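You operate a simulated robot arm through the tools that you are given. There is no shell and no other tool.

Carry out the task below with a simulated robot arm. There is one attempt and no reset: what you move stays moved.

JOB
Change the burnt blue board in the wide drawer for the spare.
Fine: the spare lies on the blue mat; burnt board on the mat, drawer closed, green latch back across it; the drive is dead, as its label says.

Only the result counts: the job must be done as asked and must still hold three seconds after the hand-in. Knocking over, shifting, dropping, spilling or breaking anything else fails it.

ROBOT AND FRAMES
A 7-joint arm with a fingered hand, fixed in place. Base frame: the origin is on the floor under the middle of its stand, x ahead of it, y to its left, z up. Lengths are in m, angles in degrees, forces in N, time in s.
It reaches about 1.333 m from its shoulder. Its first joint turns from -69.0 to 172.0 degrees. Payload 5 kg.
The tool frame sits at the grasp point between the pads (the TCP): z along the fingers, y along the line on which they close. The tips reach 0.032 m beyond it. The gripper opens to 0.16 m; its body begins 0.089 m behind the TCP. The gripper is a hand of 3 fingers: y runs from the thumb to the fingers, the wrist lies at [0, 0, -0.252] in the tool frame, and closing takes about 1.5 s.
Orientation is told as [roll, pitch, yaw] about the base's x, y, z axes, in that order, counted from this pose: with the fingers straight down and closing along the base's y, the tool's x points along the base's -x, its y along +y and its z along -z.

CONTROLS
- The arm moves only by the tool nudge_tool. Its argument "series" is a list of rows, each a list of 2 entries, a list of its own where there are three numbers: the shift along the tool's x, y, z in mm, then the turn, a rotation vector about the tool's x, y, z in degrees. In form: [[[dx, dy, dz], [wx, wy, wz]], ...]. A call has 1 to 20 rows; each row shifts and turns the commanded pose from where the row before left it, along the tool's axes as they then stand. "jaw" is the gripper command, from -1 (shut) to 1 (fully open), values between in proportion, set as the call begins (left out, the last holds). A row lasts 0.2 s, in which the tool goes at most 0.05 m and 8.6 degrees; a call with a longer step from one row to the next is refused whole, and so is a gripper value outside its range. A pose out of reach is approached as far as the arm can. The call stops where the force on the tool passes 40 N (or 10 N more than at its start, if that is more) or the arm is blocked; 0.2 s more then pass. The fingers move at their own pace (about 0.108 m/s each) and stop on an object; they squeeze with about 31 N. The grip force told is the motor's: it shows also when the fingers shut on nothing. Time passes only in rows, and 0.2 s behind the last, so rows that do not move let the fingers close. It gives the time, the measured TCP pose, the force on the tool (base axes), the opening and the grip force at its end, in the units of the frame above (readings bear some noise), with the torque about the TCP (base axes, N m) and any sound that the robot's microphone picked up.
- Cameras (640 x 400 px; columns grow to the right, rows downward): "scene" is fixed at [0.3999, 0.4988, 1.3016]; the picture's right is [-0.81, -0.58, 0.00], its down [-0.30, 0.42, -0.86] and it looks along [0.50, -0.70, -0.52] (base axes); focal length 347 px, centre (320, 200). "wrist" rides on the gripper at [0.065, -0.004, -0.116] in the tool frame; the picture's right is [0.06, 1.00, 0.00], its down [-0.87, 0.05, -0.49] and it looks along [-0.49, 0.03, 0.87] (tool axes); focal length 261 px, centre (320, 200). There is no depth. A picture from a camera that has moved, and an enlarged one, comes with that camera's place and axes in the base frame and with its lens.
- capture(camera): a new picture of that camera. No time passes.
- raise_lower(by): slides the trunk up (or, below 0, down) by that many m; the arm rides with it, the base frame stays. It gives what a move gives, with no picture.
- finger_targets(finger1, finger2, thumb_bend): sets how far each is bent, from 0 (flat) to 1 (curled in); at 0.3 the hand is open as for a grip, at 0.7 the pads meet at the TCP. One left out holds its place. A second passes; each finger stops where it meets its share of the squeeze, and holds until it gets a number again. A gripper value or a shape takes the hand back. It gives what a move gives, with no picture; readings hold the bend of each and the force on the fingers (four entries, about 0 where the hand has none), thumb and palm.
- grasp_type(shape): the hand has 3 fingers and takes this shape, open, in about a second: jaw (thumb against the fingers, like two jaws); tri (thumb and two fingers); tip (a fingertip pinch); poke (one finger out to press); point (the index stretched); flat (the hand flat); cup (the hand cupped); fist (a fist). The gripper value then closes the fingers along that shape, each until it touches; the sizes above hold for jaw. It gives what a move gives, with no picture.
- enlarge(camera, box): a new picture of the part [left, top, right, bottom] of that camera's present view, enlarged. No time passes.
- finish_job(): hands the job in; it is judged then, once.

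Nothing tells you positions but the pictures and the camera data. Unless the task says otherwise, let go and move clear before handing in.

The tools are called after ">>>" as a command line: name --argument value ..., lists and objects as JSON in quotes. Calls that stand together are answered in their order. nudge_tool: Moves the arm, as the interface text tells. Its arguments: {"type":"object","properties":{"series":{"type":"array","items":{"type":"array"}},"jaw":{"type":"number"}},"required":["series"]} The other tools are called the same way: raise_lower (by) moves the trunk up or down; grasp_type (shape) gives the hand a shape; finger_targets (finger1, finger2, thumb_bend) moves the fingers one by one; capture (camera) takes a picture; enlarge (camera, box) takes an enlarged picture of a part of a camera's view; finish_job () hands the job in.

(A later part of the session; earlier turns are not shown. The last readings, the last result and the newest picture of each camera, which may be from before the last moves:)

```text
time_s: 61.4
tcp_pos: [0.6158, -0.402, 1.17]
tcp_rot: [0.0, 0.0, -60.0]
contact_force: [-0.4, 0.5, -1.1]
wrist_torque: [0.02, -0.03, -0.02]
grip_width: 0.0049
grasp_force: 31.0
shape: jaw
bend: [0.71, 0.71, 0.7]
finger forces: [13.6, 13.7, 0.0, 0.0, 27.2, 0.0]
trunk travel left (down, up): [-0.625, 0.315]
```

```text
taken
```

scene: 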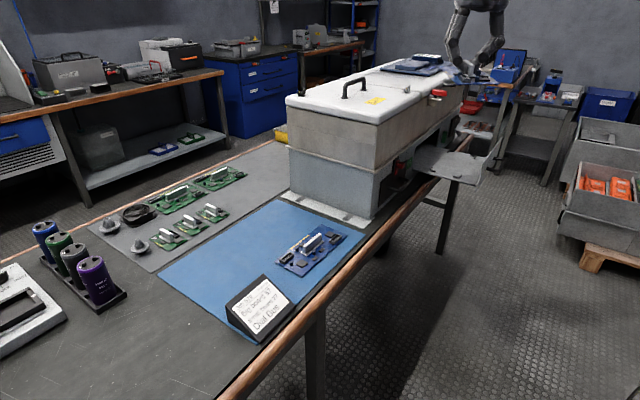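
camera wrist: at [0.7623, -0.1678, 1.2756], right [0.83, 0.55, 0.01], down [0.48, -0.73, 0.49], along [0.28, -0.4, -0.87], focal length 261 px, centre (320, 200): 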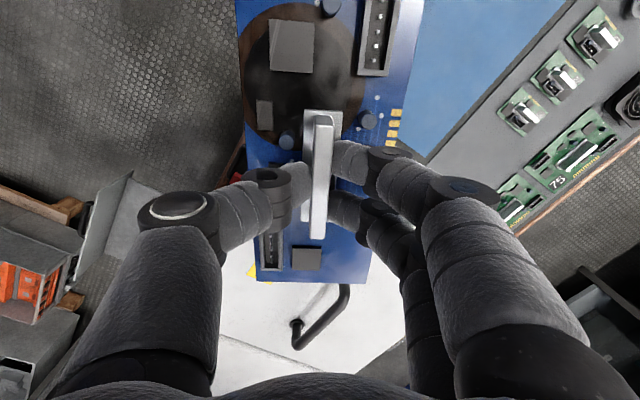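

Free again here. To see the arm's posture I'll move over open floor and lower the trunk so the elbow comes into the scene camera's view.

>>> nudge_tool --series '[[[11, -32, 0], [0, 0, 0]], [[11, -32, 0], [0, 0, 0]], [[11, -32, 0], [0, 0, 0]]]'

>>> raise_lower --by -0.2

>>> capture --camera "scene"

>>> capture --camera "wrist"

```text
time_s: 62.2
tcp_pos: [0.5162, -0.4218, 1.1696]
tcp_rot: [0.2, -0.1, -59.9]
contact_force: [-0.1, -0.4, -1.8]
wrist_torque: [-0.01, -0.07, -0.02]
grip_width: 0.005
grasp_force: 31.1
shape: jaw
bend: [0.71, 0.71, 0.7]
finger forces: [13.6, 13.7, 0.0, 0.1, 27.4, 0.0]
trunk travel left (down, up): [-0.625, 0.315]
```

```text
time_s: 64.4
tcp_pos: [0.5174, -0.4204, 0.9685]
tcp_rot: [0.0, 0.0, -60.1]
contact_force: [0.1, 0.2, -1.7]
wrist_torque: [0.0, 0.01, 0.03]
grip_width: 0.0049
grasp_force: 30.9
shape: jaw
bend: [0.71, 0.71, 0.7]
finger forces: [13.6, 13.7, 0.0, 0.0, 27.3, 0.0]
trunk travel left (down, up): [-0.425, 0.515]
```

```text
taken
```

scene: 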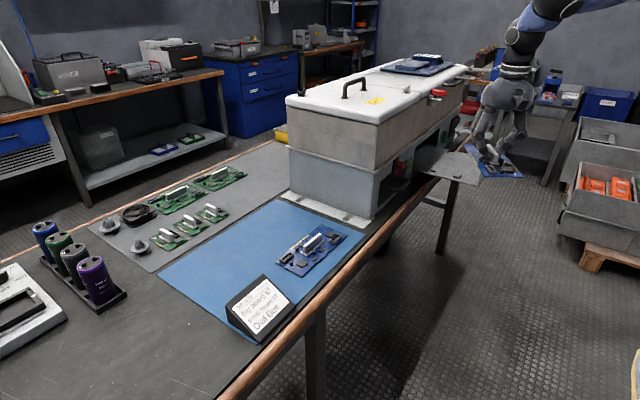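

```text
taken
camera wrist: at [0.4826, -0.366, 1.0842], right [0.83, 0.55, 0.0], down [0.48, -0.73, 0.49], along [0.27, -0.41, -0.87], focal length 261 px, centre (320, 200)
```

wrist: 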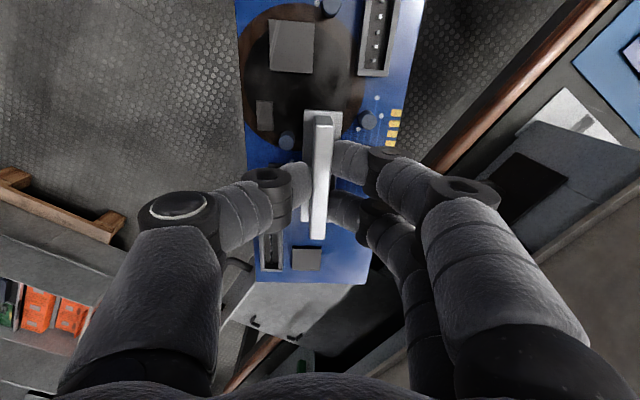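

>>> nudge_tool --series '[[[21.6, 12.5, 0], [0, 0, 0]], [[21.6, 12.5, 0], [0, 0, 0]]]'

>>> raise_lower --by -0.2

>>> capture --camera "scene"

```text
time_s: 65.0
tcp_pos: [0.517, -0.3712, 0.9698]
tcp_rot: [0.0, -0.1, -60.0]
contact_force: [0.2, 0.7, -1.3]
wrist_torque: [0.01, -0.02, 0.0]
grip_width: 0.005
grasp_force: 31.0
shape: jaw
bend: [0.71, 0.71, 0.7]
finger forces: [13.7, 13.8, 0.0, 0.0, 27.4, 0.0]
trunk travel left (down, up): [-0.425, 0.515]
```

```text
time_s: 67.2
tcp_pos: [0.5174, -0.3712, 0.7687]
tcp_rot: [0.0, 0.0, -60.1]
contact_force: [-0.7, -0.5, -1.1]
wrist_torque: [-0.03, 0.02, 0.0]
grip_width: 0.0048
grasp_force: 30.9
shape: jaw
bend: [0.71, 0.71, 0.7]
finger forces: [13.7, 13.8, 0.0, 0.1, 27.3, 0.0]
trunk travel left (down, up): [-0.225, 0.715]
```

```text
taken
```

scene: 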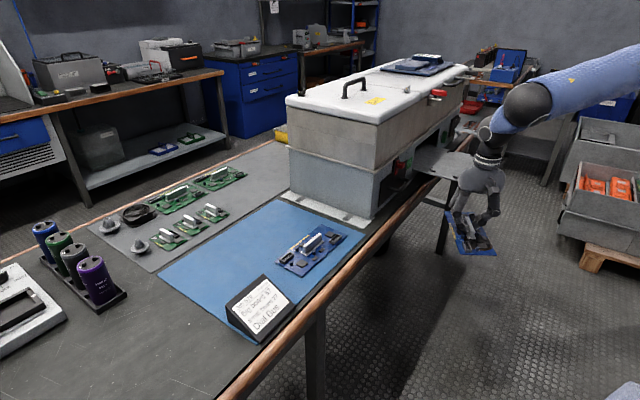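

The forearm rises steeply back toward the base axis, so the elbow is right above the shoulder; I suspect the arm is in a "reversed" shoulder posture that can't turn past this azimuth. I'll try to unwind it: keep the trunk low, bring the hand in close over open floor, swing it left there, then extend again.

>>> nudge_tool --series '[[[0, 0, -40], [0, 0, 0]], [[0, 0, -40], [0, 0, 0]], [[0, 0, -40], [0, 0, 0]], [[0, 0, -40], [0, 0, 0]], [[0, 0, -40], [0, 0, 0]]]'

>>> raise_lower --by -0.2

>>> capture --camera "scene"

```text
time_s: 68.4
tcp_pos: [0.5169, -0.3698, 0.9689]
tcp_rot: [0.0, 0.0, -60.1]
contact_force: [0.2, 0.4, -1.3]
wrist_torque: [0.01, 0.0, 0.01]
grip_width: 0.0047
grasp_force: 30.9
shape: jaw
bend: [0.71, 0.71, 0.7]
finger forces: [13.7, 13.7, 0.0, 0.0, 27.3, 0.0]
trunk travel left (down, up): [-0.225, 0.715]
```

```text
time_s: 70.5
tcp_pos: [0.5174, -0.371, 0.7688]
tcp_rot: [0.1, 0.0, -60.2]
contact_force: [-0.1, 0.4, -1.0]
wrist_torque: [-0.01, 0.0, 0.01]
grip_width: 0.0052
grasp_force: 31.0
shape: jaw
bend: [0.71, 0.71, 0.7]
finger forces: [13.6, 13.6, 0.1, 0.0, 27.3, 0.0]
trunk travel left (down, up): [-0.025, 0.915]
```

```text
taken
```

scene: 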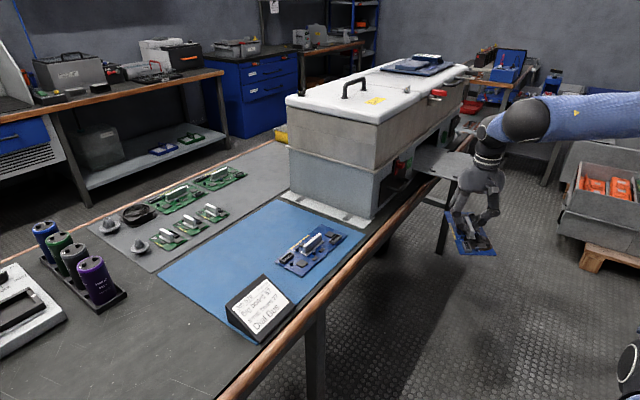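

>>> nudge_tool --series '[[[0, 0, -40], [0, 0, 0]], [[0, 0, -40], [0, 0, 0]], [[0, 0, -40], [0, 0, 0]], [[0, 0, -40], [0, 0, 0]], [[0, 0, -40], [0, 0, 0]], [[0, 0, -40], [0, 0, 0]], [[0, 0, -40], [0, 0, 0]], [[0, 0, -40], [0, 0, 0]]]'

>>> capture --camera "scene"

```text
time_s: 72.3
tcp_pos: [0.4977, -0.3622, 0.8325]
tcp_rot: [0.4, 0.0, -60.1]
contact_force: [0.9, 0.1, -2.0]
wrist_torque: [0.03, 0.0, 0.01]
grip_width: 0.0049
grasp_force: 31.2
shape: jaw
bend: [0.71, 0.71, 0.7]
finger forces: [13.8, 13.6, 0.0, 0.1, 27.3, 0.1]
out of reach, approached as far as the arm can: row 2, 3, 4, 5, 6, 7, 8
trunk travel left (down, up): [-0.025, 0.915]
```

```text
taken
```

scene: 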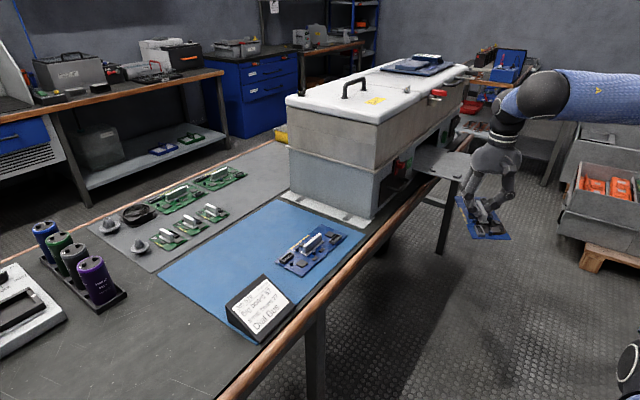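

Raising here is also limited, so it's likely wrist joints rather than the first joint. I'll go back down, restore trunk height, and try with the hand turned back to its original yaw, which leaves the wrist joints nearer their starting angles.

>>> nudge_tool --series '[[[0, 0, 30], [0, 0, 0]], [[0, 0, 30], [0, 0, 0]]]'

>>> raise_lower --by 0.2

>>> nudge_tool --series '[[[0, 0, 0], [0, 0, -7.5]], [[0, 0, 0], [0, 0, -7.5]], [[0, 0, 0], [0, 0, -7.5]], [[0, 0, 0], [0, 0, -7.5]], [[0, 0, 0], [0, 0, -7.5]], [[0, 0, 0], [0, 0, -7.5]], [[0, 0, 0], [0, 0, -7.5]], [[0, 0, 0], [0, 0, -7.5]]]'

>>> capture --camera "scene"

```text
time_s: 72.9
tcp_pos: [0.4977, -0.3623, 0.7735]
tcp_rot: [0.0, 0.0, -60.1]
contact_force: [-0.4, 0.6, -0.7]
wrist_torque: [-0.02, 0.01, -0.02]
grip_width: 0.0049
grasp_force: 30.9
shape: jaw
bend: [0.71, 0.71, 0.7]
finger forces: [13.7, 13.6, 0.0, 0.1, 27.1, 0.0]
trunk travel left (down, up): [-0.025, 0.915]
```

```text
time_s: 75.1
tcp_pos: [0.4976, -0.3621, 0.973]
tcp_rot: [0.0, 0.0, -60.1]
contact_force: [-0.5, -0.2, -1.4]
wrist_torque: [0.0, 0.01, 0.0]
grip_width: 0.0049
grasp_force: 31.0
shape: jaw
bend: [0.71, 0.71, 0.7]
finger forces: [13.7, 13.6, 0.1, 0.0, 27.3, 0.1]
trunk travel left (down, up): [-0.225, 0.715]
```

```text
time_s: 76.9
tcp_pos: [0.4979, -0.3627, 0.9735]
tcp_rot: [-0.1, 0.1, 0.0]
contact_force: [-0.6, 0.6, -1.6]
wrist_torque: [0.03, 0.01, 0.01]
grip_width: 0.0051
grasp_force: 31.3
shape: jaw
bend: [0.71, 0.71, 0.7]
finger forces: [13.5, 13.6, 0.0, 0.1, 27.3, 0.0]
trunk travel left (down, up): [-0.225, 0.715]
```

```text
taken
```

scene: 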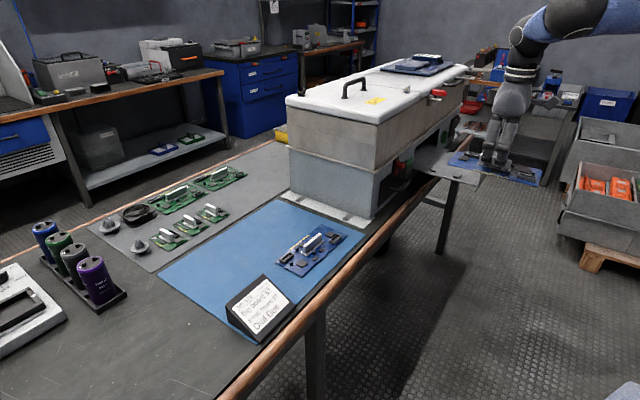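

>>> nudge_tool --series '[[[-17, 35, 0], [0, 0, 0]], [[-17, 35, 0], [0, 0, 0]], [[-17, 35, 0], [0, 0, 0]], [[-17, 35, 0], [0, 0, 0]], [[-17, 35, 0], [0, 0, 0]], [[-17, 35, 0], [0, 0, 0]]]'

>>> capture --camera "scene"

```text
time_s: 78.3
tcp_pos: [0.5862, -0.1658, 0.9583]
tcp_rot: [0.7, -0.4, 0.0]
contact_force: [0.6, -0.3, -1.6]
wrist_torque: [-0.01, 0.02, -0.01]
grip_width: 0.0046
grasp_force: 31.1
shape: jaw
bend: [0.71, 0.71, 0.7]
finger forces: [13.7, 13.7, 0.0, 0.0, 27.3, 0.0]
out of reach, approached as far as the arm can: row 6
trunk travel left (down, up): [-0.225, 0.715]
```

```text
taken
```

scene: 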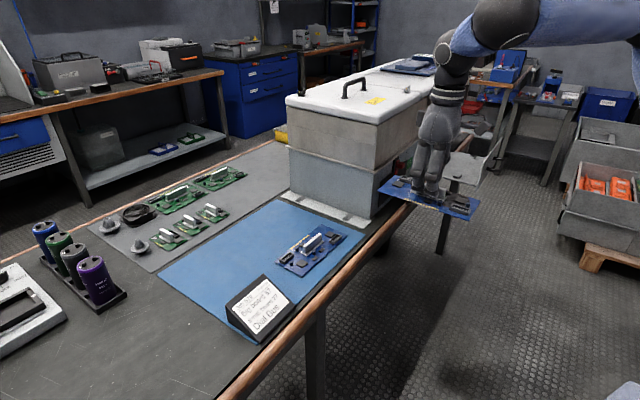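

>>> enlarge --camera "scene" --box '[440, 0, 640, 125]'

>>> enlarge --camera "scene" --box '[540, 320, 640, 400]'

```text
3.20 times, centred on (540, 62) of scene
camera zoom: at [0.3999, 0.4988, 1.3016], right [-0.81, -0.58, 0.0], down [-0.3, 0.42, -0.86], along [0.5, -0.7, -0.52], focal length 1111 px, centre (-384, 640)
```

zoom: 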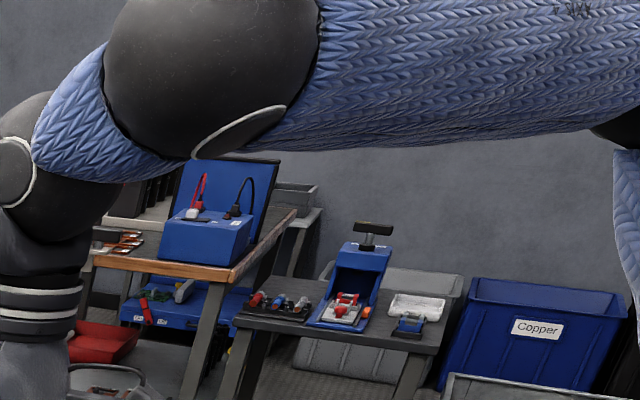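

```text
5.00 times, centred on (590, 360) of scene
camera zoom: at [0.3999, 0.4988, 1.3016], right [-0.81, -0.58, 0.0], down [-0.3, 0.42, -0.86], along [0.5, -0.7, -0.52], focal length 1735 px, centre (-1030, -600)
```

zoom: 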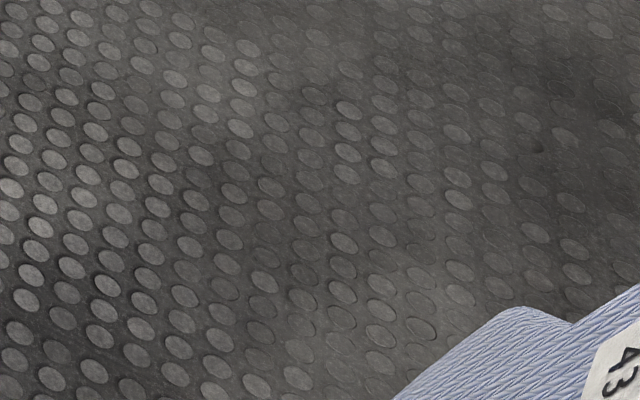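

I can now see the elbow is swung far out to the robot's right, which explains the limit. I'll back up, raise the trunk, and extend the arm nearly straight (high above everything), so the first joint has to line up with the hand, then sweep round to the mat at full extension.

>>> nudge_tool --series '[[[10.7, -35.6, 0], [0, 0, 0]], [[10.7, -35.6, 0], [0, 0, 0]], [[10.7, -35.6, 0], [0, 0, 0]], [[10.7, -35.6, 0], [0, 0, 0]], [[10.7, -35.6, 0], [0, 0, 0]], [[10.7, -35.6, 0], [0, 0, 0]], [[10.7, -35.6, 0], [0, 0, 0]], [[10.7, -35.6, 0], [0, 0, 0]]]'

>>> raise_lower --by 0.3

>>> capture --camera "scene"

```text
time_s: 80.1
tcp_pos: [0.4993, -0.451, 0.959]
tcp_rot: [0.0, -0.1, 0.0]
contact_force: [-0.3, -0.1, -1.8]
wrist_torque: [-0.01, 0.03, -0.01]
grip_width: 0.0049
grasp_force: 30.9
shape: jaw
bend: [0.71, 0.71, 0.7]
finger forces: [13.7, 13.7, 0.1, 0.1, 27.3, 0.1]
trunk travel left (down, up): [-0.225, 0.715]
```

```text
time_s: 83.1
tcp_pos: [0.5009, -0.4517, 1.2597]
tcp_rot: [0.0, 0.0, -0.2]
contact_force: [-0.3, -0.1, -1.3]
wrist_torque: [0.0, -0.02, 0.0]
grip_width: 0.0052
grasp_force: 31.0
shape: jaw
bend: [0.71, 0.71, 0.7]
finger forces: [13.7, 13.8, 0.0, 0.1, 27.4, 0.0]
trunk travel left (down, up): [-0.525, 0.415]
```

```text
taken
```

scene: 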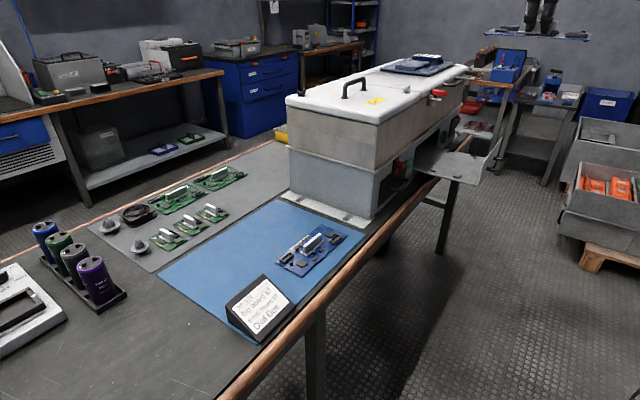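

>>> nudge_tool --series '[[[-30.4, -27.3, 0], [0, 0, 0]], [[-30.4, -27.3, 0], [0, 0, 0]], [[-30.4, -27.3, 0], [0, 0, 0]], [[-30.4, -27.3, 0], [0, 0, 0]], [[-30.4, -27.3, 0], [0, 0, 0]], [[-30.4, -27.3, 0], [0, 0, 0]], [[-30.4, -27.3, 0], [0, 0, 0]], [[-30.4, -27.3, 0], [0, 0, 0]]]'

```text
time_s: 84.9
tcp_pos: [0.7378, -0.6698, 1.2454]
tcp_rot: [0.1, -0.4, -0.1]
contact_force: [0.8, -0.6, -2.1]
wrist_torque: [0.02, 0.02, -0.01]
grip_width: 0.005
grasp_force: 30.7
shape: jaw
bend: [0.71, 0.71, 0.7]
finger forces: [13.7, 13.6, 0.0, 0.1, 27.2, 0.0]
out of reach, approached as far as the arm can: row 8
trunk travel left (down, up): [-0.525, 0.415]
```

The arm is now nearly straight (out at its reach limit). Now I'll sweep left along that arc, high above the lid.

>>> nudge_tool --series '[[[-15, 35, 0], [0, 0, 0]], [[-15, 35, 0], [0, 0, 0]], [[-20, 27.5, 0], [0, 0, 0]], [[-20, 27.5, 0], [0, 0, 0]], [[-18, 28.8, 0], [0, 0, 0]], [[-18, 28.8, 0], [0, 0, 0]], [[-16, 30.3, 0], [0, 0, 0]], [[-16, 30.3, 0], [0, 0, 0]], [[-14, 31, 0], [0, 0, 0]], [[-14, 31, 0], [0, 0, 0]]]'

>>> capture --camera "wrist"

>>> capture --camera "scene"

```text
time_s: 87.1
tcp_pos: [0.8197, -0.3783, 1.1597]
tcp_rot: [0.3, -0.5, -0.2]
contact_force: [-0.5, 0.3, -1.5]
wrist_torque: [-0.02, 0.01, 0.0]
grip_width: 0.0051
grasp_force: 31.0
shape: jaw
bend: [0.71, 0.71, 0.7]
finger forces: [13.8, 13.7, 0.1, 0.1, 27.3, 0.1]
out of reach, approached as far as the arm can: row 1, 2, 3, 4, 5, 6, 7, 8, 9, 10
trunk travel left (down, up): [-0.525, 0.415]
```

```text
taken
camera wrist: at [0.7548, -0.3827, 1.2741], right [-0.06, 1.0, 0.0], down [0.86, 0.05, 0.5], along [0.5, 0.03, -0.87], focal length 261 px, centre (320, 200)
```

wrist: 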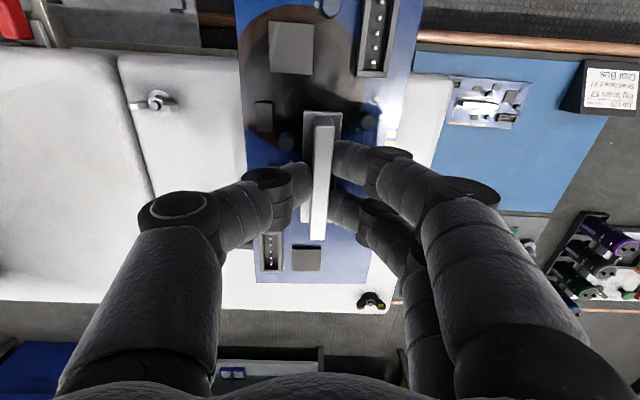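

```text
taken
```

scene: 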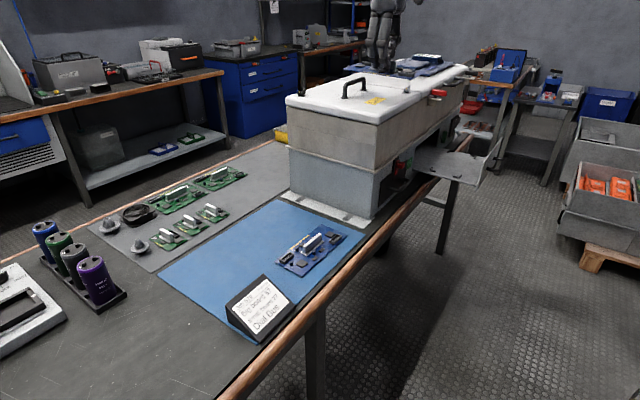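

Still limited, and the hand sank toward the lid, so I'll first lift with the trunk and back out in front of the machine, then get a good look at the arm's posture.

>>> raise_lower --by 0.1

>>> nudge_tool --series '[[[35, -5, 0], [0, 0, 0]], [[35, -5, 0], [0, 0, 0]], [[35, 0, 0], [0, 0, 0]], [[35, 0, 0], [0, 0, 0]], [[35, 0, 0], [0, 0, 0]], [[35, 0, 0], [0, 0, 0]], [[35, 0, 0], [0, 0, 0]]]'

>>> raise_lower --by -0.4

>>> capture --camera "scene"

```text
time_s: 88.4
tcp_pos: [0.8218, -0.3792, 1.2588]
tcp_rot: [0.3, -0.5, -0.1]
contact_force: [0.2, 0.4, -1.8]
wrist_torque: [0.03, -0.01, 0.04]
grip_width: 0.0052
grasp_force: 31.1
shape: jaw
bend: [0.71, 0.71, 0.7]
finger forces: [13.7, 13.9, 0.0, 0.0, 27.3, 0.0]
trunk travel left (down, up): [-0.625, 0.315]
```

```text
time_s: 90.0
tcp_pos: [0.5753, -0.3904, 1.2573]
tcp_rot: [0.3, -0.7, -0.2]
contact_force: [-1.7, -0.1, -1.5]
wrist_torque: [-0.01, -0.04, -0.03]
grip_width: 0.0049
grasp_force: 30.9
shape: jaw
bend: [0.71, 0.71, 0.7]
finger forces: [13.7, 13.7, 0.0, 0.1, 27.3, 0.1]
trunk travel left (down, up): [-0.625, 0.315]
```

```text
time_s: 93.9
tcp_pos: [0.5764, -0.3905, 0.8563]
tcp_rot: [0.3, -0.4, -0.1]
contact_force: [0.1, -0.5, -1.3]
wrist_torque: [-0.02, 0.01, -0.01]
grip_width: 0.0051
grasp_force: 30.9
shape: jaw
bend: [0.71, 0.71, 0.7]
finger forces: [13.7, 13.8, 0.0, 0.0, 27.3, 0.1]
trunk travel left (down, up): [-0.225, 0.715]
```

```text
taken
```

scene: 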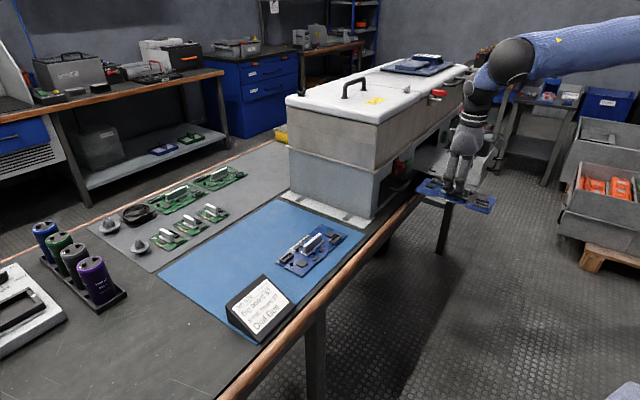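

>>> enlarge --camera "scene" --box '[440, 0, 640, 125]'

>>> enlarge --camera "scene" --box '[560, 300, 640, 400]'

>>> capture --camera "wrist"

```text
3.20 times, centred on (540, 62) of scene
camera zoom: at [0.3999, 0.4988, 1.3016], right [-0.81, -0.58, 0.0], down [-0.3, 0.42, -0.86], along [0.5, -0.7, -0.52], focal length 1111 px, centre (-384, 640)
```

zoom: 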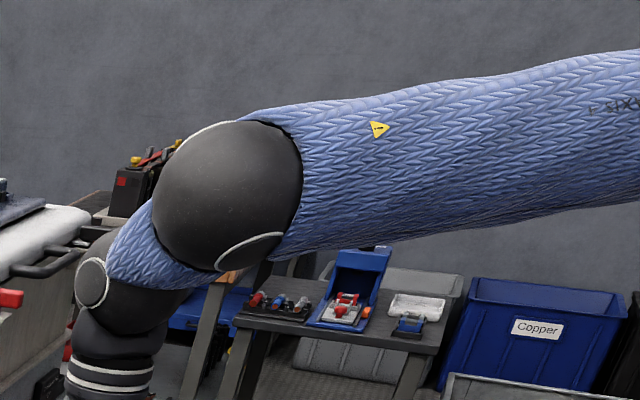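

```text
4.00 times, centred on (600, 350) of scene
camera zoom: at [0.3999, 0.4988, 1.3016], right [-0.81, -0.58, 0.0], down [-0.3, 0.42, -0.86], along [0.5, -0.7, -0.52], focal length 1388 px, centre (-800, -400)
```

zoom: 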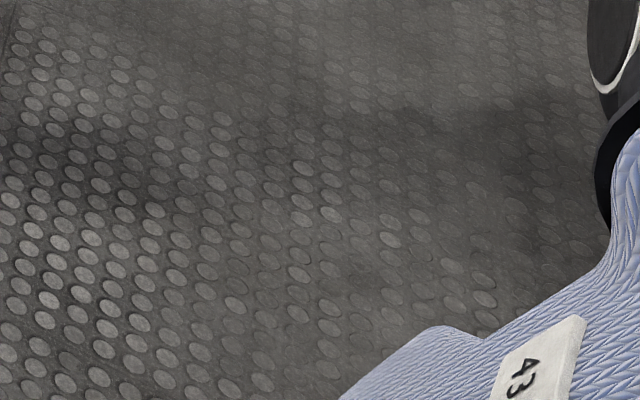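

```text
taken
camera wrist: at [0.5102, -0.3942, 0.9722], right [-0.06, 1.0, 0.0], down [0.86, 0.05, 0.5], along [0.5, 0.03, -0.87], focal length 261 px, centre (320, 200)
```

wrist: 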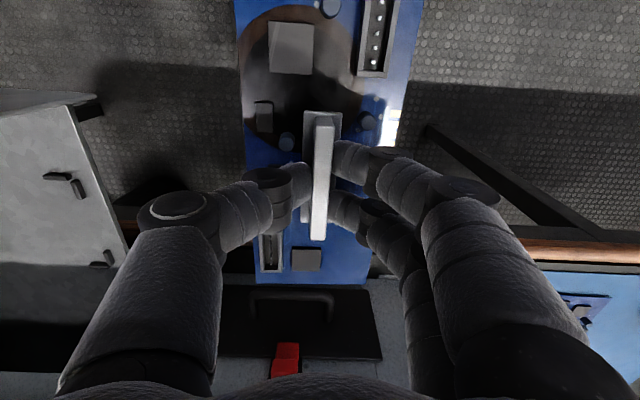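

>>> nudge_tool --series '[[[-12, 36, 0], [0, 0, 0]], [[-12, 36, 0], [0, 0, 0]], [[-12, 36, 0], [0, 0, 0]], [[-12, 36, 0], [0, 0, 0]], [[-12, 36, 0], [0, 0, 0]], [[-12, 36, 0], [0, 0, 0]], [[-12, 36, 0], [0, 0, 0]]]'

>>> capture --camera "scene"

>>> enlarge --camera "scene" --box '[560, 300, 640, 400]'

>>> enlarge --camera "scene" --box '[400, 0, 640, 150]'

```text
time_s: 95.5
tcp_pos: [0.6555, -0.1453, 0.8565]
tcp_rot: [0.6, -0.8, -0.2]
contact_force: [0.1, -0.8, -1.5]
wrist_torque: [0.01, -0.01, -0.01]
grip_width: 0.005
grasp_force: 31.5
shape: jaw
bend: [0.71, 0.71, 0.7]
finger forces: [13.7, 13.7, 0.0, 0.0, 27.5, 0.0]
out of reach, approached as far as the arm can: row 7
trunk travel left (down, up): [-0.225, 0.715]
```

```text
taken
```

scene: 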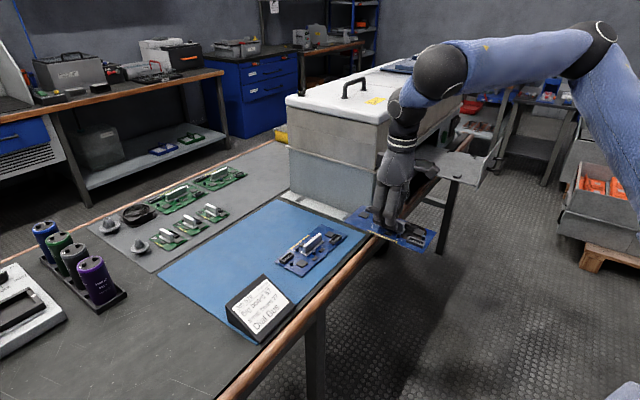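

```text
4.00 times, centred on (600, 350) of scene
camera zoom: at [0.3999, 0.4988, 1.3016], right [-0.81, -0.58, 0.0], down [-0.3, 0.42, -0.86], along [0.5, -0.7, -0.52], focal length 1388 px, centre (-800, -400)
```

zoom: 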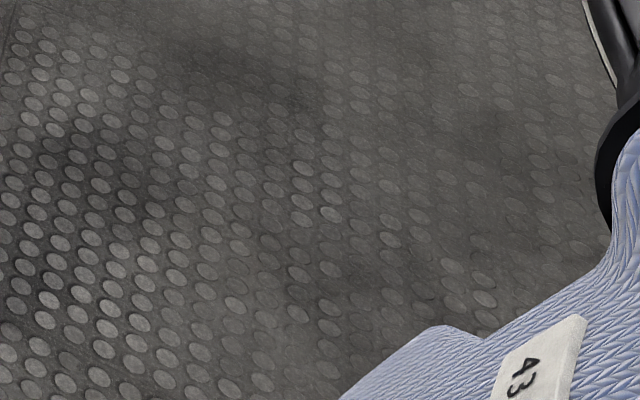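

```text
2.67 times, centred on (520, 75) of scene
camera zoom: at [0.3999, 0.4988, 1.3016], right [-0.81, -0.58, 0.0], down [-0.3, 0.42, -0.86], along [0.5, -0.7, -0.52], focal length 926 px, centre (-213, 533)
```

zoom: 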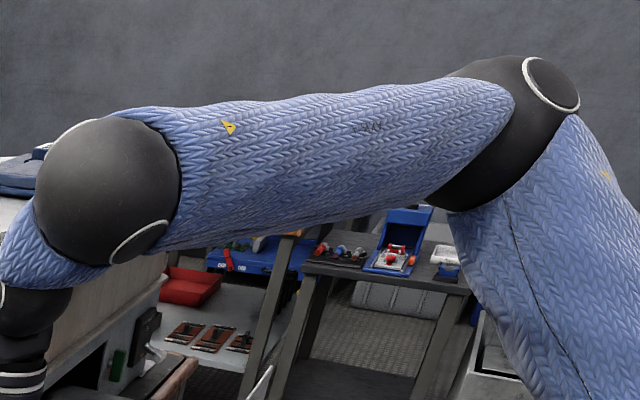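

Now the whole arm is visible: elbow well out to the right, first joint still turned right. Turning purely about the base axis (hand yaw turning along with azimuth) needs only the first joint, so I'll test that in small steps.

>>> nudge_tool --series '[[[-7.5, 34.4, 0], [0, 0, -3]], [[-7.5, 34.4, 0], [0, 0, -3]], [[-7.5, 34.4, 0], [0, 0, -3]], [[-7.5, 34.4, 0], [0, 0, -3]]]'

>>> capture --camera "scene"

```text
time_s: 96.5
tcp_pos: [0.6285, -0.116, 0.8302]
tcp_rot: [0.6, -0.8, 11.1]
contact_force: [-0.9, -0.4, -1.1]
wrist_torque: [-0.01, 0.0, 0.03]
grip_width: 0.0048
grasp_force: 30.6
shape: jaw
bend: [0.71, 0.71, 0.7]
finger forces: [13.7, 13.6, 0.0, 0.0, 27.4, 0.0]
out of reach, approached as far as the arm can: row 1, 2, 3, 4
trunk travel left (down, up): [-0.225, 0.715]
```

```text
taken
```

scene: 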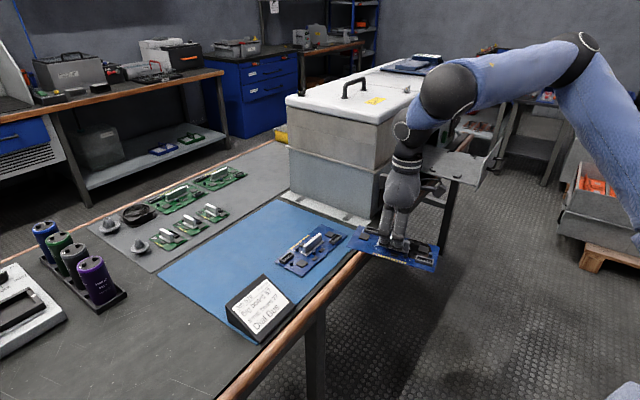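

>>> enlarge --camera "scene" --box '[380, 20, 640, 280]'

>>> enlarge --camera "scene" --box '[540, 200, 640, 400]'

```text
1.54 times, centred on (510, 150) of scene
camera zoom: at [0.3999, 0.4988, 1.3016], right [-0.81, -0.58, 0.0], down [-0.3, 0.42, -0.86], along [0.5, -0.7, -0.52], focal length 534 px, centre (28, 277)
```

zoom: 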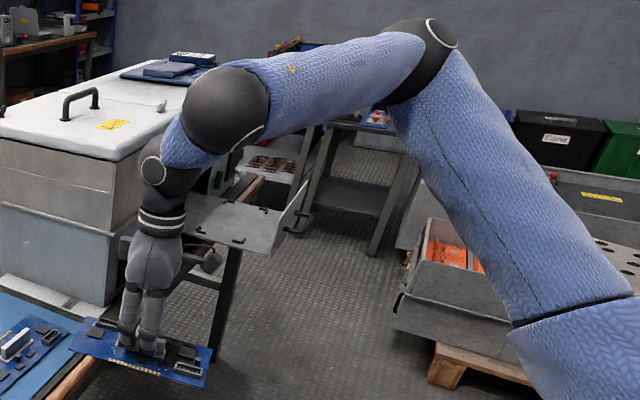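

```text
2.00 times, centred on (590, 300) of scene
camera zoom: at [0.3999, 0.4988, 1.3016], right [-0.81, -0.58, 0.0], down [-0.3, 0.42, -0.86], along [0.5, -0.7, -0.52], focal length 694 px, centre (-220, 0)
```

zoom: 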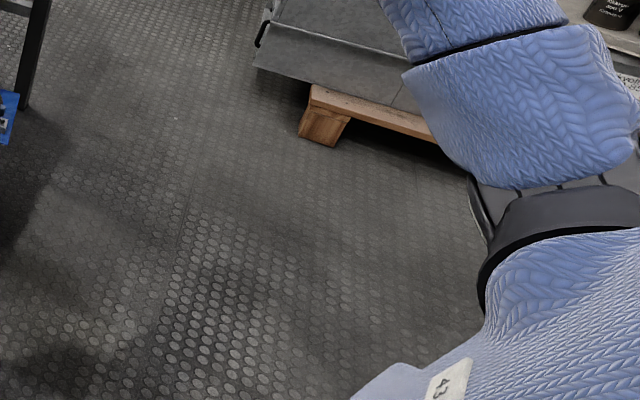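

The zoomed view shows the full arm, even beyond the frame edge. I'll rotate the other way about the base axis as a test and compare the shoulder's posture.

>>> nudge_tool --series '[[[13, -30.7, 0], [0, 0, 3]], [[13, -30.7, 0], [0, 0, 3]], [[13, -30.7, 0], [0, 0, 3]], [[13, -30.7, 0], [0, 0, 3]], [[13, -30.7, 0], [0, 0, 3]]]'

>>> enlarge --camera "scene" --box '[380, 20, 640, 280]'

>>> enlarge --camera "scene" --box '[540, 200, 640, 400]'

```text
time_s: 97.7
tcp_pos: [0.5788, -0.2712, 0.8302]
tcp_rot: [0.3, -0.4, -3.1]
contact_force: [0.7, 0.4, -1.5]
wrist_torque: [-0.03, 0.02, 0.01]
grip_width: 0.0048
grasp_force: 30.3
shape: jaw
bend: [0.71, 0.71, 0.7]
finger forces: [13.8, 13.6, 0.0, 0.1, 27.4, 0.1]
trunk travel left (down, up): [-0.225, 0.715]
```

```text
1.54 times, centred on (510, 150) of scene
camera zoom: at [0.3999, 0.4988, 1.3016], right [-0.81, -0.58, 0.0], down [-0.3, 0.42, -0.86], along [0.5, -0.7, -0.52], focal length 534 px, centre (28, 277)
```

zoom: 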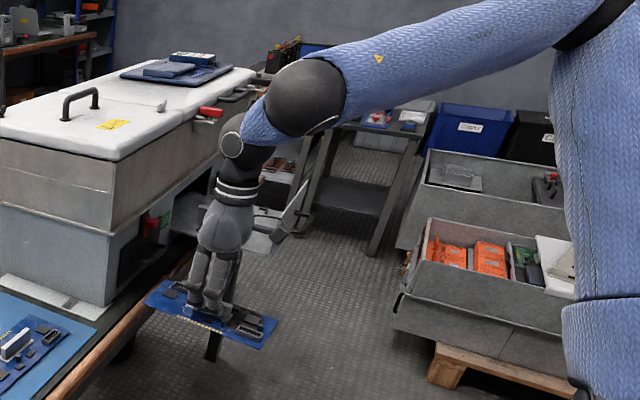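

```text
2.00 times, centred on (590, 300) of scene
camera zoom: at [0.3999, 0.4988, 1.3016], right [-0.81, -0.58, 0.0], down [-0.3, 0.42, -0.86], along [0.5, -0.7, -0.52], focal length 694 px, centre (-220, 0)
```

zoom: 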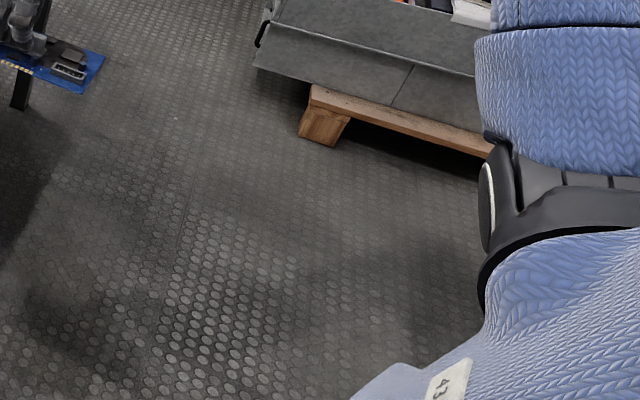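

The arm does rotate freely in the other direction, so the first joint is at its upper stop in this "elbow-right" posture. To reach the mat it needs the opposite shoulder posture. I'll raise a little, swing round to the robot's right (free floor), and look at the arm there.

>>> nudge_tool --series '[[[0, 0, -35], [0, 0, 0]], [[0, 0, -35], [0, 0, 0]], [[0, 0, -35], [0, 0, 0]], [[12.5, -31, 0], [0, 0, 3]], [[12.5, -31, 0], [0, 0, 3]], [[12.5, -31, 0], [0, 0, 3]], [[12.5, -31, 0], [0, 0, 3]], [[12.5, -31, 0], [0, 0, 3]], [[12.5, -31, 0], [0, 0, 3]], [[12.5, -31, 0], [0, 0, 3]], [[12.5, -31, 0], [0, 0, 3]]]'

>>> enlarge --camera "scene" --box '[440, 0, 640, 400]'

```text
time_s: 100.1
tcp_pos: [0.4217, -0.4896, 0.9308]
tcp_rot: [0.4, -0.3, -27.1]
contact_force: [-0.3, -0.5, -2.2]
wrist_torque: [-0.04, 0.0, 0.05]
grip_width: 0.0049
grasp_force: 31.4
shape: jaw
bend: [0.71, 0.71, 0.7]
finger forces: [13.7, 13.8, 0.0, 0.0, 27.3, 0.0]
trunk travel left (down, up): [-0.225, 0.715]
```

```text
1.00 times, centred on (540, 200) of scene (not enlarged: the box is as wide or as high as the picture)
camera zoom: at [0.3999, 0.4988, 1.3016], right [-0.81, -0.58, 0.0], down [-0.3, 0.42, -0.86], along [0.5, -0.7, -0.52], focal length 347 px, centre (100, 200)
```

zoom: 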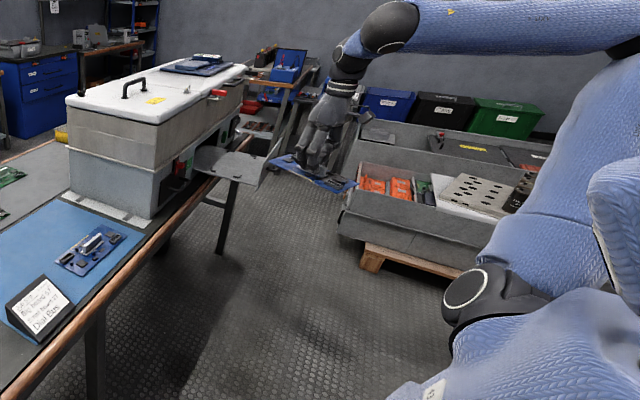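

The zoom can look past the frame's edge, so I can see the shoulder now. One more look further right to locate shoulder and elbow properly.

>>> enlarge --camera "scene" --box '[636, 0, 640, 400]'

```text
1.00 times, centred on (638, 200) of scene (not enlarged: the box is as wide or as high as the picture)
camera zoom: at [0.3999, 0.4988, 1.3016], right [-0.81, -0.58, 0.0], down [-0.3, 0.42, -0.86], along [0.5, -0.7, -0.52], focal length 347 px, centre (2, 200)
```

zoom: 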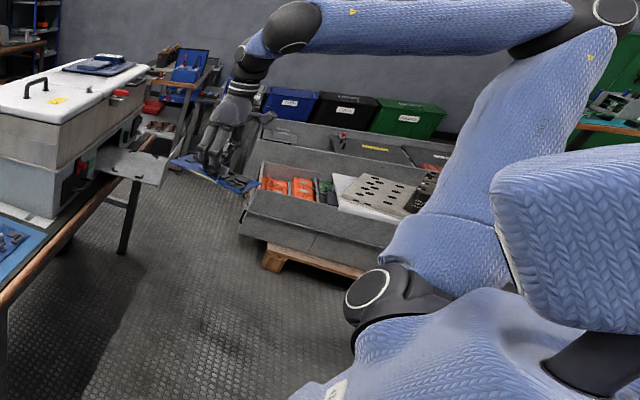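

>>> raise_lower --by 0.1

>>> enlarge --camera "scene" --box '[636, 0, 640, 400]'

```text
time_s: 101.4
tcp_pos: [0.4228, -0.4901, 1.0316]
tcp_rot: [0.5, -0.3, -27.0]
contact_force: [-0.1, -0.6, -2.3]
wrist_torque: [0.05, 0.0, 0.0]
grip_width: 0.0049
grasp_force: 30.1
shape: jaw
bend: [0.71, 0.71, 0.7]
finger forces: [13.7, 13.6, 0.0, 0.0, 27.3, 0.0]
trunk travel left (down, up): [-0.325, 0.615]
```

```text
1.00 times, centred on (638, 200) of scene (not enlarged: the box is as wide or as high as the picture)
camera zoom: at [0.3999, 0.4988, 1.3016], right [-0.81, -0.58, 0.0], down [-0.3, 0.42, -0.86], along [0.5, -0.7, -0.52], focal length 347 px, centre (2, 200)
```

zoom: 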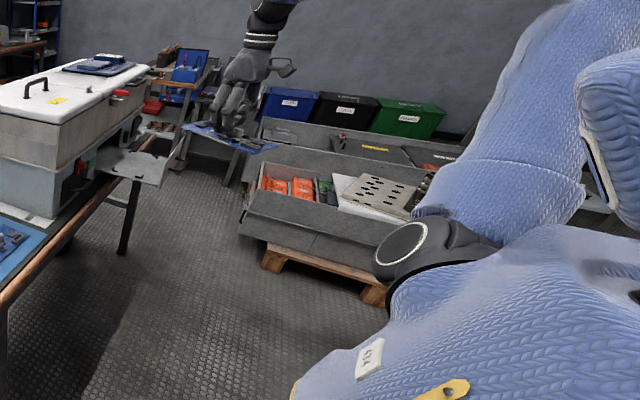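

I've located the shoulder: it's on the robot's right side, near (0.11, −0.30). With the upper arm near vertical here, I'll try shifting the hand left at close range (over open floor) and watch how the elbow follows.

>>> nudge_tool --series '[[[16.3, 32.1, 0], [0, 0, 0]], [[16.3, 32.1, 0], [0, 0, 0]], [[16.3, 32.1, 0], [0, 0, 0]], [[16.3, 32.1, 0], [0, 0, 0]]]'

>>> raise_lower --by -0.2

>>> enlarge --camera "scene" --box '[636, 0, 640, 400]'

```text
time_s: 102.4
tcp_pos: [0.4244, -0.3442, 1.033]
tcp_rot: [0.6, -0.3, -27.1]
contact_force: [0.5, 0.6, -1.1]
wrist_torque: [-0.02, -0.01, 0.03]
grip_width: 0.0052
grasp_force: 31.1
shape: jaw
bend: [0.71, 0.71, 0.7]
finger forces: [13.8, 13.9, 0.0, 0.0, 27.4, 0.1]
trunk travel left (down, up): [-0.325, 0.615]
```

```text
time_s: 104.6
tcp_pos: [0.4253, -0.3454, 0.8318]
tcp_rot: [0.4, -0.4, -27.1]
contact_force: [0.1, 0.9, -0.5]
wrist_torque: [-0.01, 0.0, -0.03]
grip_width: 0.0052
grasp_force: 30.9
shape: jaw
bend: [0.71, 0.71, 0.7]
finger forces: [13.8, 13.9, 0.1, 0.1, 27.4, 0.0]
trunk travel left (down, up): [-0.125, 0.815]
```

```text
1.00 times, centred on (638, 200) of scene (not enlarged: the box is as wide or as high as the picture)
camera zoom: at [0.3999, 0.4988, 1.3016], right [-0.81, -0.58, 0.0], down [-0.3, 0.42, -0.86], along [0.5, -0.7, -0.52], focal length 347 px, centre (2, 200)
```

zoom: 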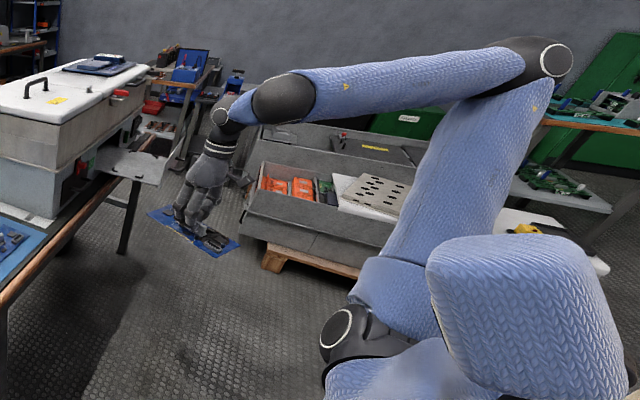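

>>> enlarge --camera "scene" --box '[636, 240, 640, 390]'

>>> enlarge --camera "scene" --box '[620, 10, 640, 180]'

```text
2.67 times, centred on (638, 315) of scene
camera zoom: at [0.3999, 0.4988, 1.3016], right [-0.81, -0.58, 0.0], down [-0.3, 0.42, -0.86], along [0.5, -0.7, -0.52], focal length 926 px, centre (-528, -107)
```

zoom: 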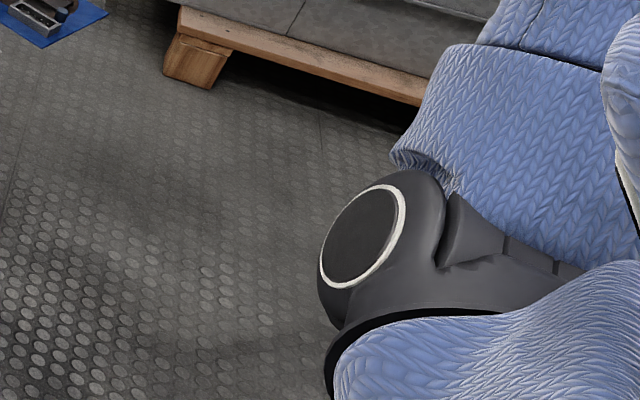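

```text
2.35 times, centred on (630, 95) of scene
camera zoom: at [0.3999, 0.4988, 1.3016], right [-0.81, -0.58, 0.0], down [-0.3, 0.42, -0.86], along [0.5, -0.7, -0.52], focal length 817 px, centre (-409, 447)
```

zoom: 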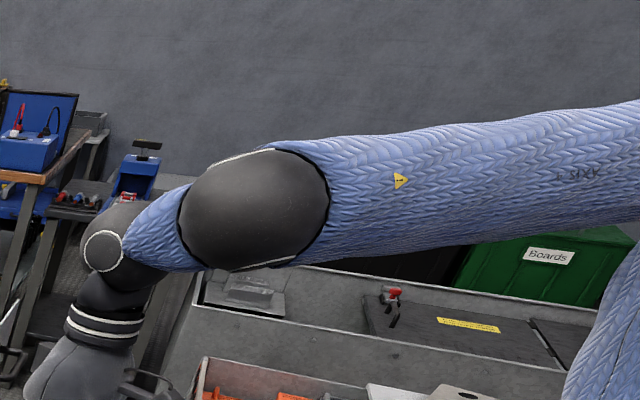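

The shoulder axis is tilted outward to the right, and the arm is on the "wrong side" of that axis for the mat. Passing the elbow over the upper-left side of that axis should free it: raise, shift left, then forward, checking as I go.

>>> nudge_tool --series '[[[0, 0, -30], [0, 0, 0]], [[0, 0, -30], [0, 0, 0]], [[0, 0, -30], [0, 0, 0]]]'

>>> nudge_tool --series '[[[16.3, 32.1, 0], [0, 0, 0]], [[16.3, 32.1, 0], [0, 0, 0]]]'

>>> enlarge --camera "scene" --box '[636, 0, 640, 400]'

>>> enlarge --camera "scene" --box '[636, 240, 640, 390]'

```text
time_s: 105.4
tcp_pos: [0.4224, -0.3493, 0.9222]
tcp_rot: [0.5, -0.3, -27.1]
contact_force: [-1.4, -0.9, -2.4]
wrist_torque: [0.04, -0.01, 0.0]
grip_width: 0.005
grasp_force: 30.6
shape: jaw
bend: [0.71, 0.71, 0.7]
finger forces: [13.7, 13.7, 0.0, 0.0, 27.4, 0.0]
trunk travel left (down, up): [-0.125, 0.815]
```

```text
time_s: 106.0
tcp_pos: [0.4226, -0.2751, 0.9229]
tcp_rot: [0.4, -0.3, -27.0]
contact_force: [-0.1, 0.4, -1.8]
wrist_torque: [0.0, -0.01, 0.01]
grip_width: 0.0048
grasp_force: 31.2
shape: jaw
bend: [0.71, 0.71, 0.7]
finger forces: [13.7, 13.8, 0.1, 0.1, 27.5, 0.0]
trunk travel left (down, up): [-0.125, 0.815]
```

```text
1.00 times, centred on (638, 200) of scene (not enlarged: the box is as wide or as high as the picture)
camera zoom: at [0.3999, 0.4988, 1.3016], right [-0.81, -0.58, 0.0], down [-0.3, 0.42, -0.86], along [0.5, -0.7, -0.52], focal length 347 px, centre (2, 200)
```

zoom: 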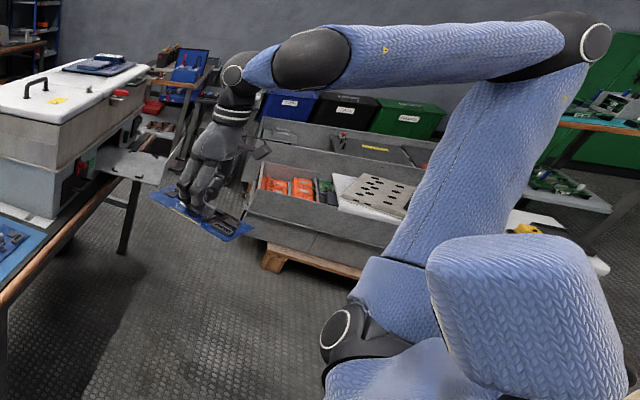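

```text
2.67 times, centred on (638, 315) of scene
camera zoom: at [0.3999, 0.4988, 1.3016], right [-0.81, -0.58, 0.0], down [-0.3, 0.42, -0.86], along [0.5, -0.7, -0.52], focal length 926 px, centre (-528, -107)
```

zoom: 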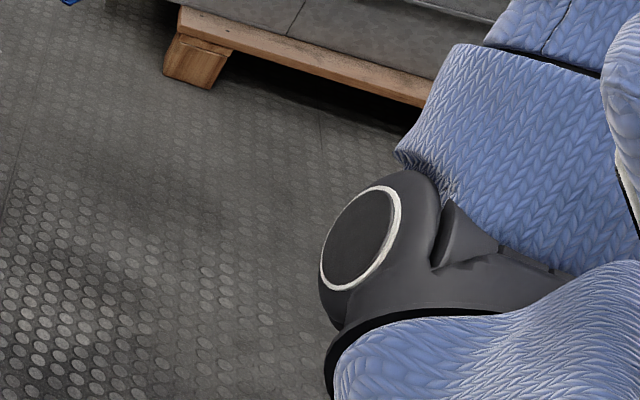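

>>> nudge_tool --series '[[[16.3, 32.1, 0], [0, 0, 0]], [[16.3, 32.1, 0], [0, 0, 0]], [[16.3, 32.1, 0], [0, 0, 0]]]'

>>> enlarge --camera "scene" --box '[636, 0, 640, 400]'

>>> enlarge --camera "scene" --box '[636, 240, 640, 390]'

```text
time_s: 106.8
tcp_pos: [0.4217, -0.1661, 0.9249]
tcp_rot: [0.5, -0.3, -27.0]
contact_force: [-0.3, 0.2, -0.7]
wrist_torque: [0.0, -0.03, -0.02]
grip_width: 0.0048
grasp_force: 30.8
shape: jaw
bend: [0.71, 0.71, 0.7]
finger forces: [13.9, 13.8, 0.1, 0.1, 27.5, 0.1]
trunk travel left (down, up): [-0.125, 0.815]
```

```text
1.00 times, centred on (638, 200) of scene (not enlarged: the box is as wide or as high as the picture)
camera zoom: at [0.3999, 0.4988, 1.3016], right [-0.81, -0.58, 0.0], down [-0.3, 0.42, -0.86], along [0.5, -0.7, -0.52], focal length 347 px, centre (2, 200)
```

zoom: 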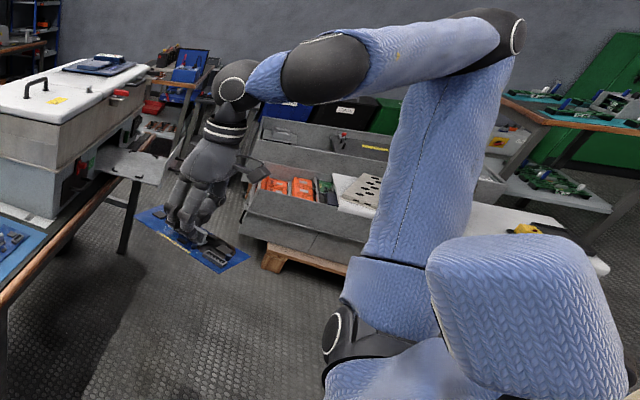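

```text
2.67 times, centred on (638, 315) of scene
camera zoom: at [0.3999, 0.4988, 1.3016], right [-0.81, -0.58, 0.0], down [-0.3, 0.42, -0.86], along [0.5, -0.7, -0.52], focal length 926 px, centre (-528, -107)
```

zoom: 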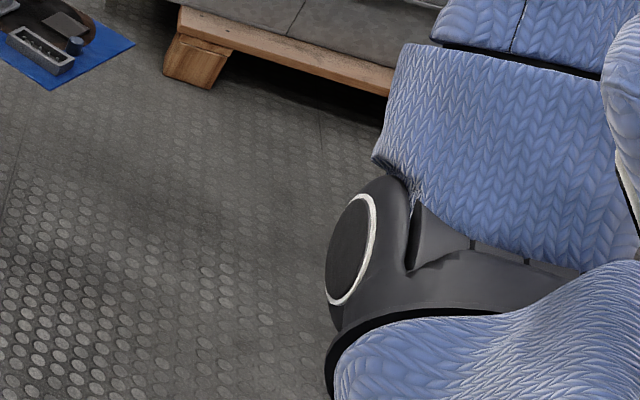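

Good progress: the hand passed left without complaint here. Continuing left, then I'll extend forward.

>>> nudge_tool --series '[[[16.3, 32.1, 0], [0, 0, 0]], [[16.3, 32.1, 0], [0, 0, 0]], [[16.3, 32.1, 0], [0, 0, 0]]]'

>>> enlarge --camera "scene" --box '[636, 0, 640, 400]'

>>> enlarge --camera "scene" --box '[636, 240, 640, 390]'

```text
time_s: 107.6
tcp_pos: [0.4173, -0.0935, 0.9131]
tcp_rot: [0.8, -0.3, -27.1]
contact_force: [0.7, -0.5, -1.6]
wrist_torque: [0.04, 0.03, -0.02]
grip_width: 0.0049
grasp_force: 31.5
shape: jaw
bend: [0.71, 0.71, 0.7]
finger forces: [13.6, 13.6, 0.0, 0.0, 27.2, 0.1]
out of reach, approached as far as the arm can: row 2, 3
trunk travel left (down, up): [-0.125, 0.815]
```

```text
1.00 times, centred on (638, 200) of scene (not enlarged: the box is as wide or as high as the picture)
camera zoom: at [0.3999, 0.4988, 1.3016], right [-0.81, -0.58, 0.0], down [-0.3, 0.42, -0.86], along [0.5, -0.7, -0.52], focal length 347 px, centre (2, 200)
```

zoom: 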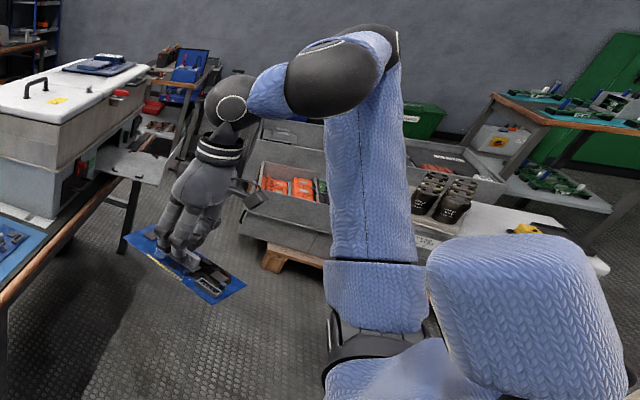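

```text
2.67 times, centred on (638, 315) of scene
camera zoom: at [0.3999, 0.4988, 1.3016], right [-0.81, -0.58, 0.0], down [-0.3, 0.42, -0.86], along [0.5, -0.7, -0.52], focal length 926 px, centre (-528, -107)
```

zoom: 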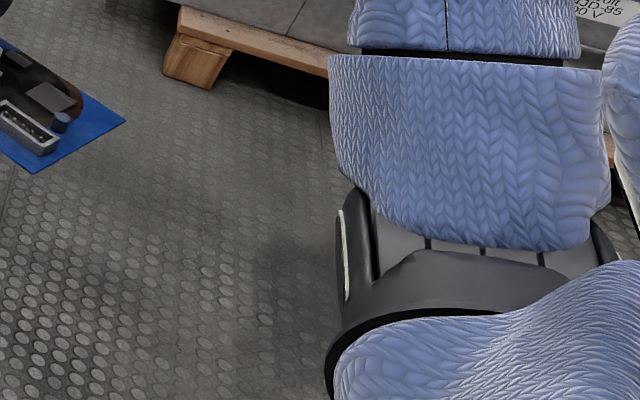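

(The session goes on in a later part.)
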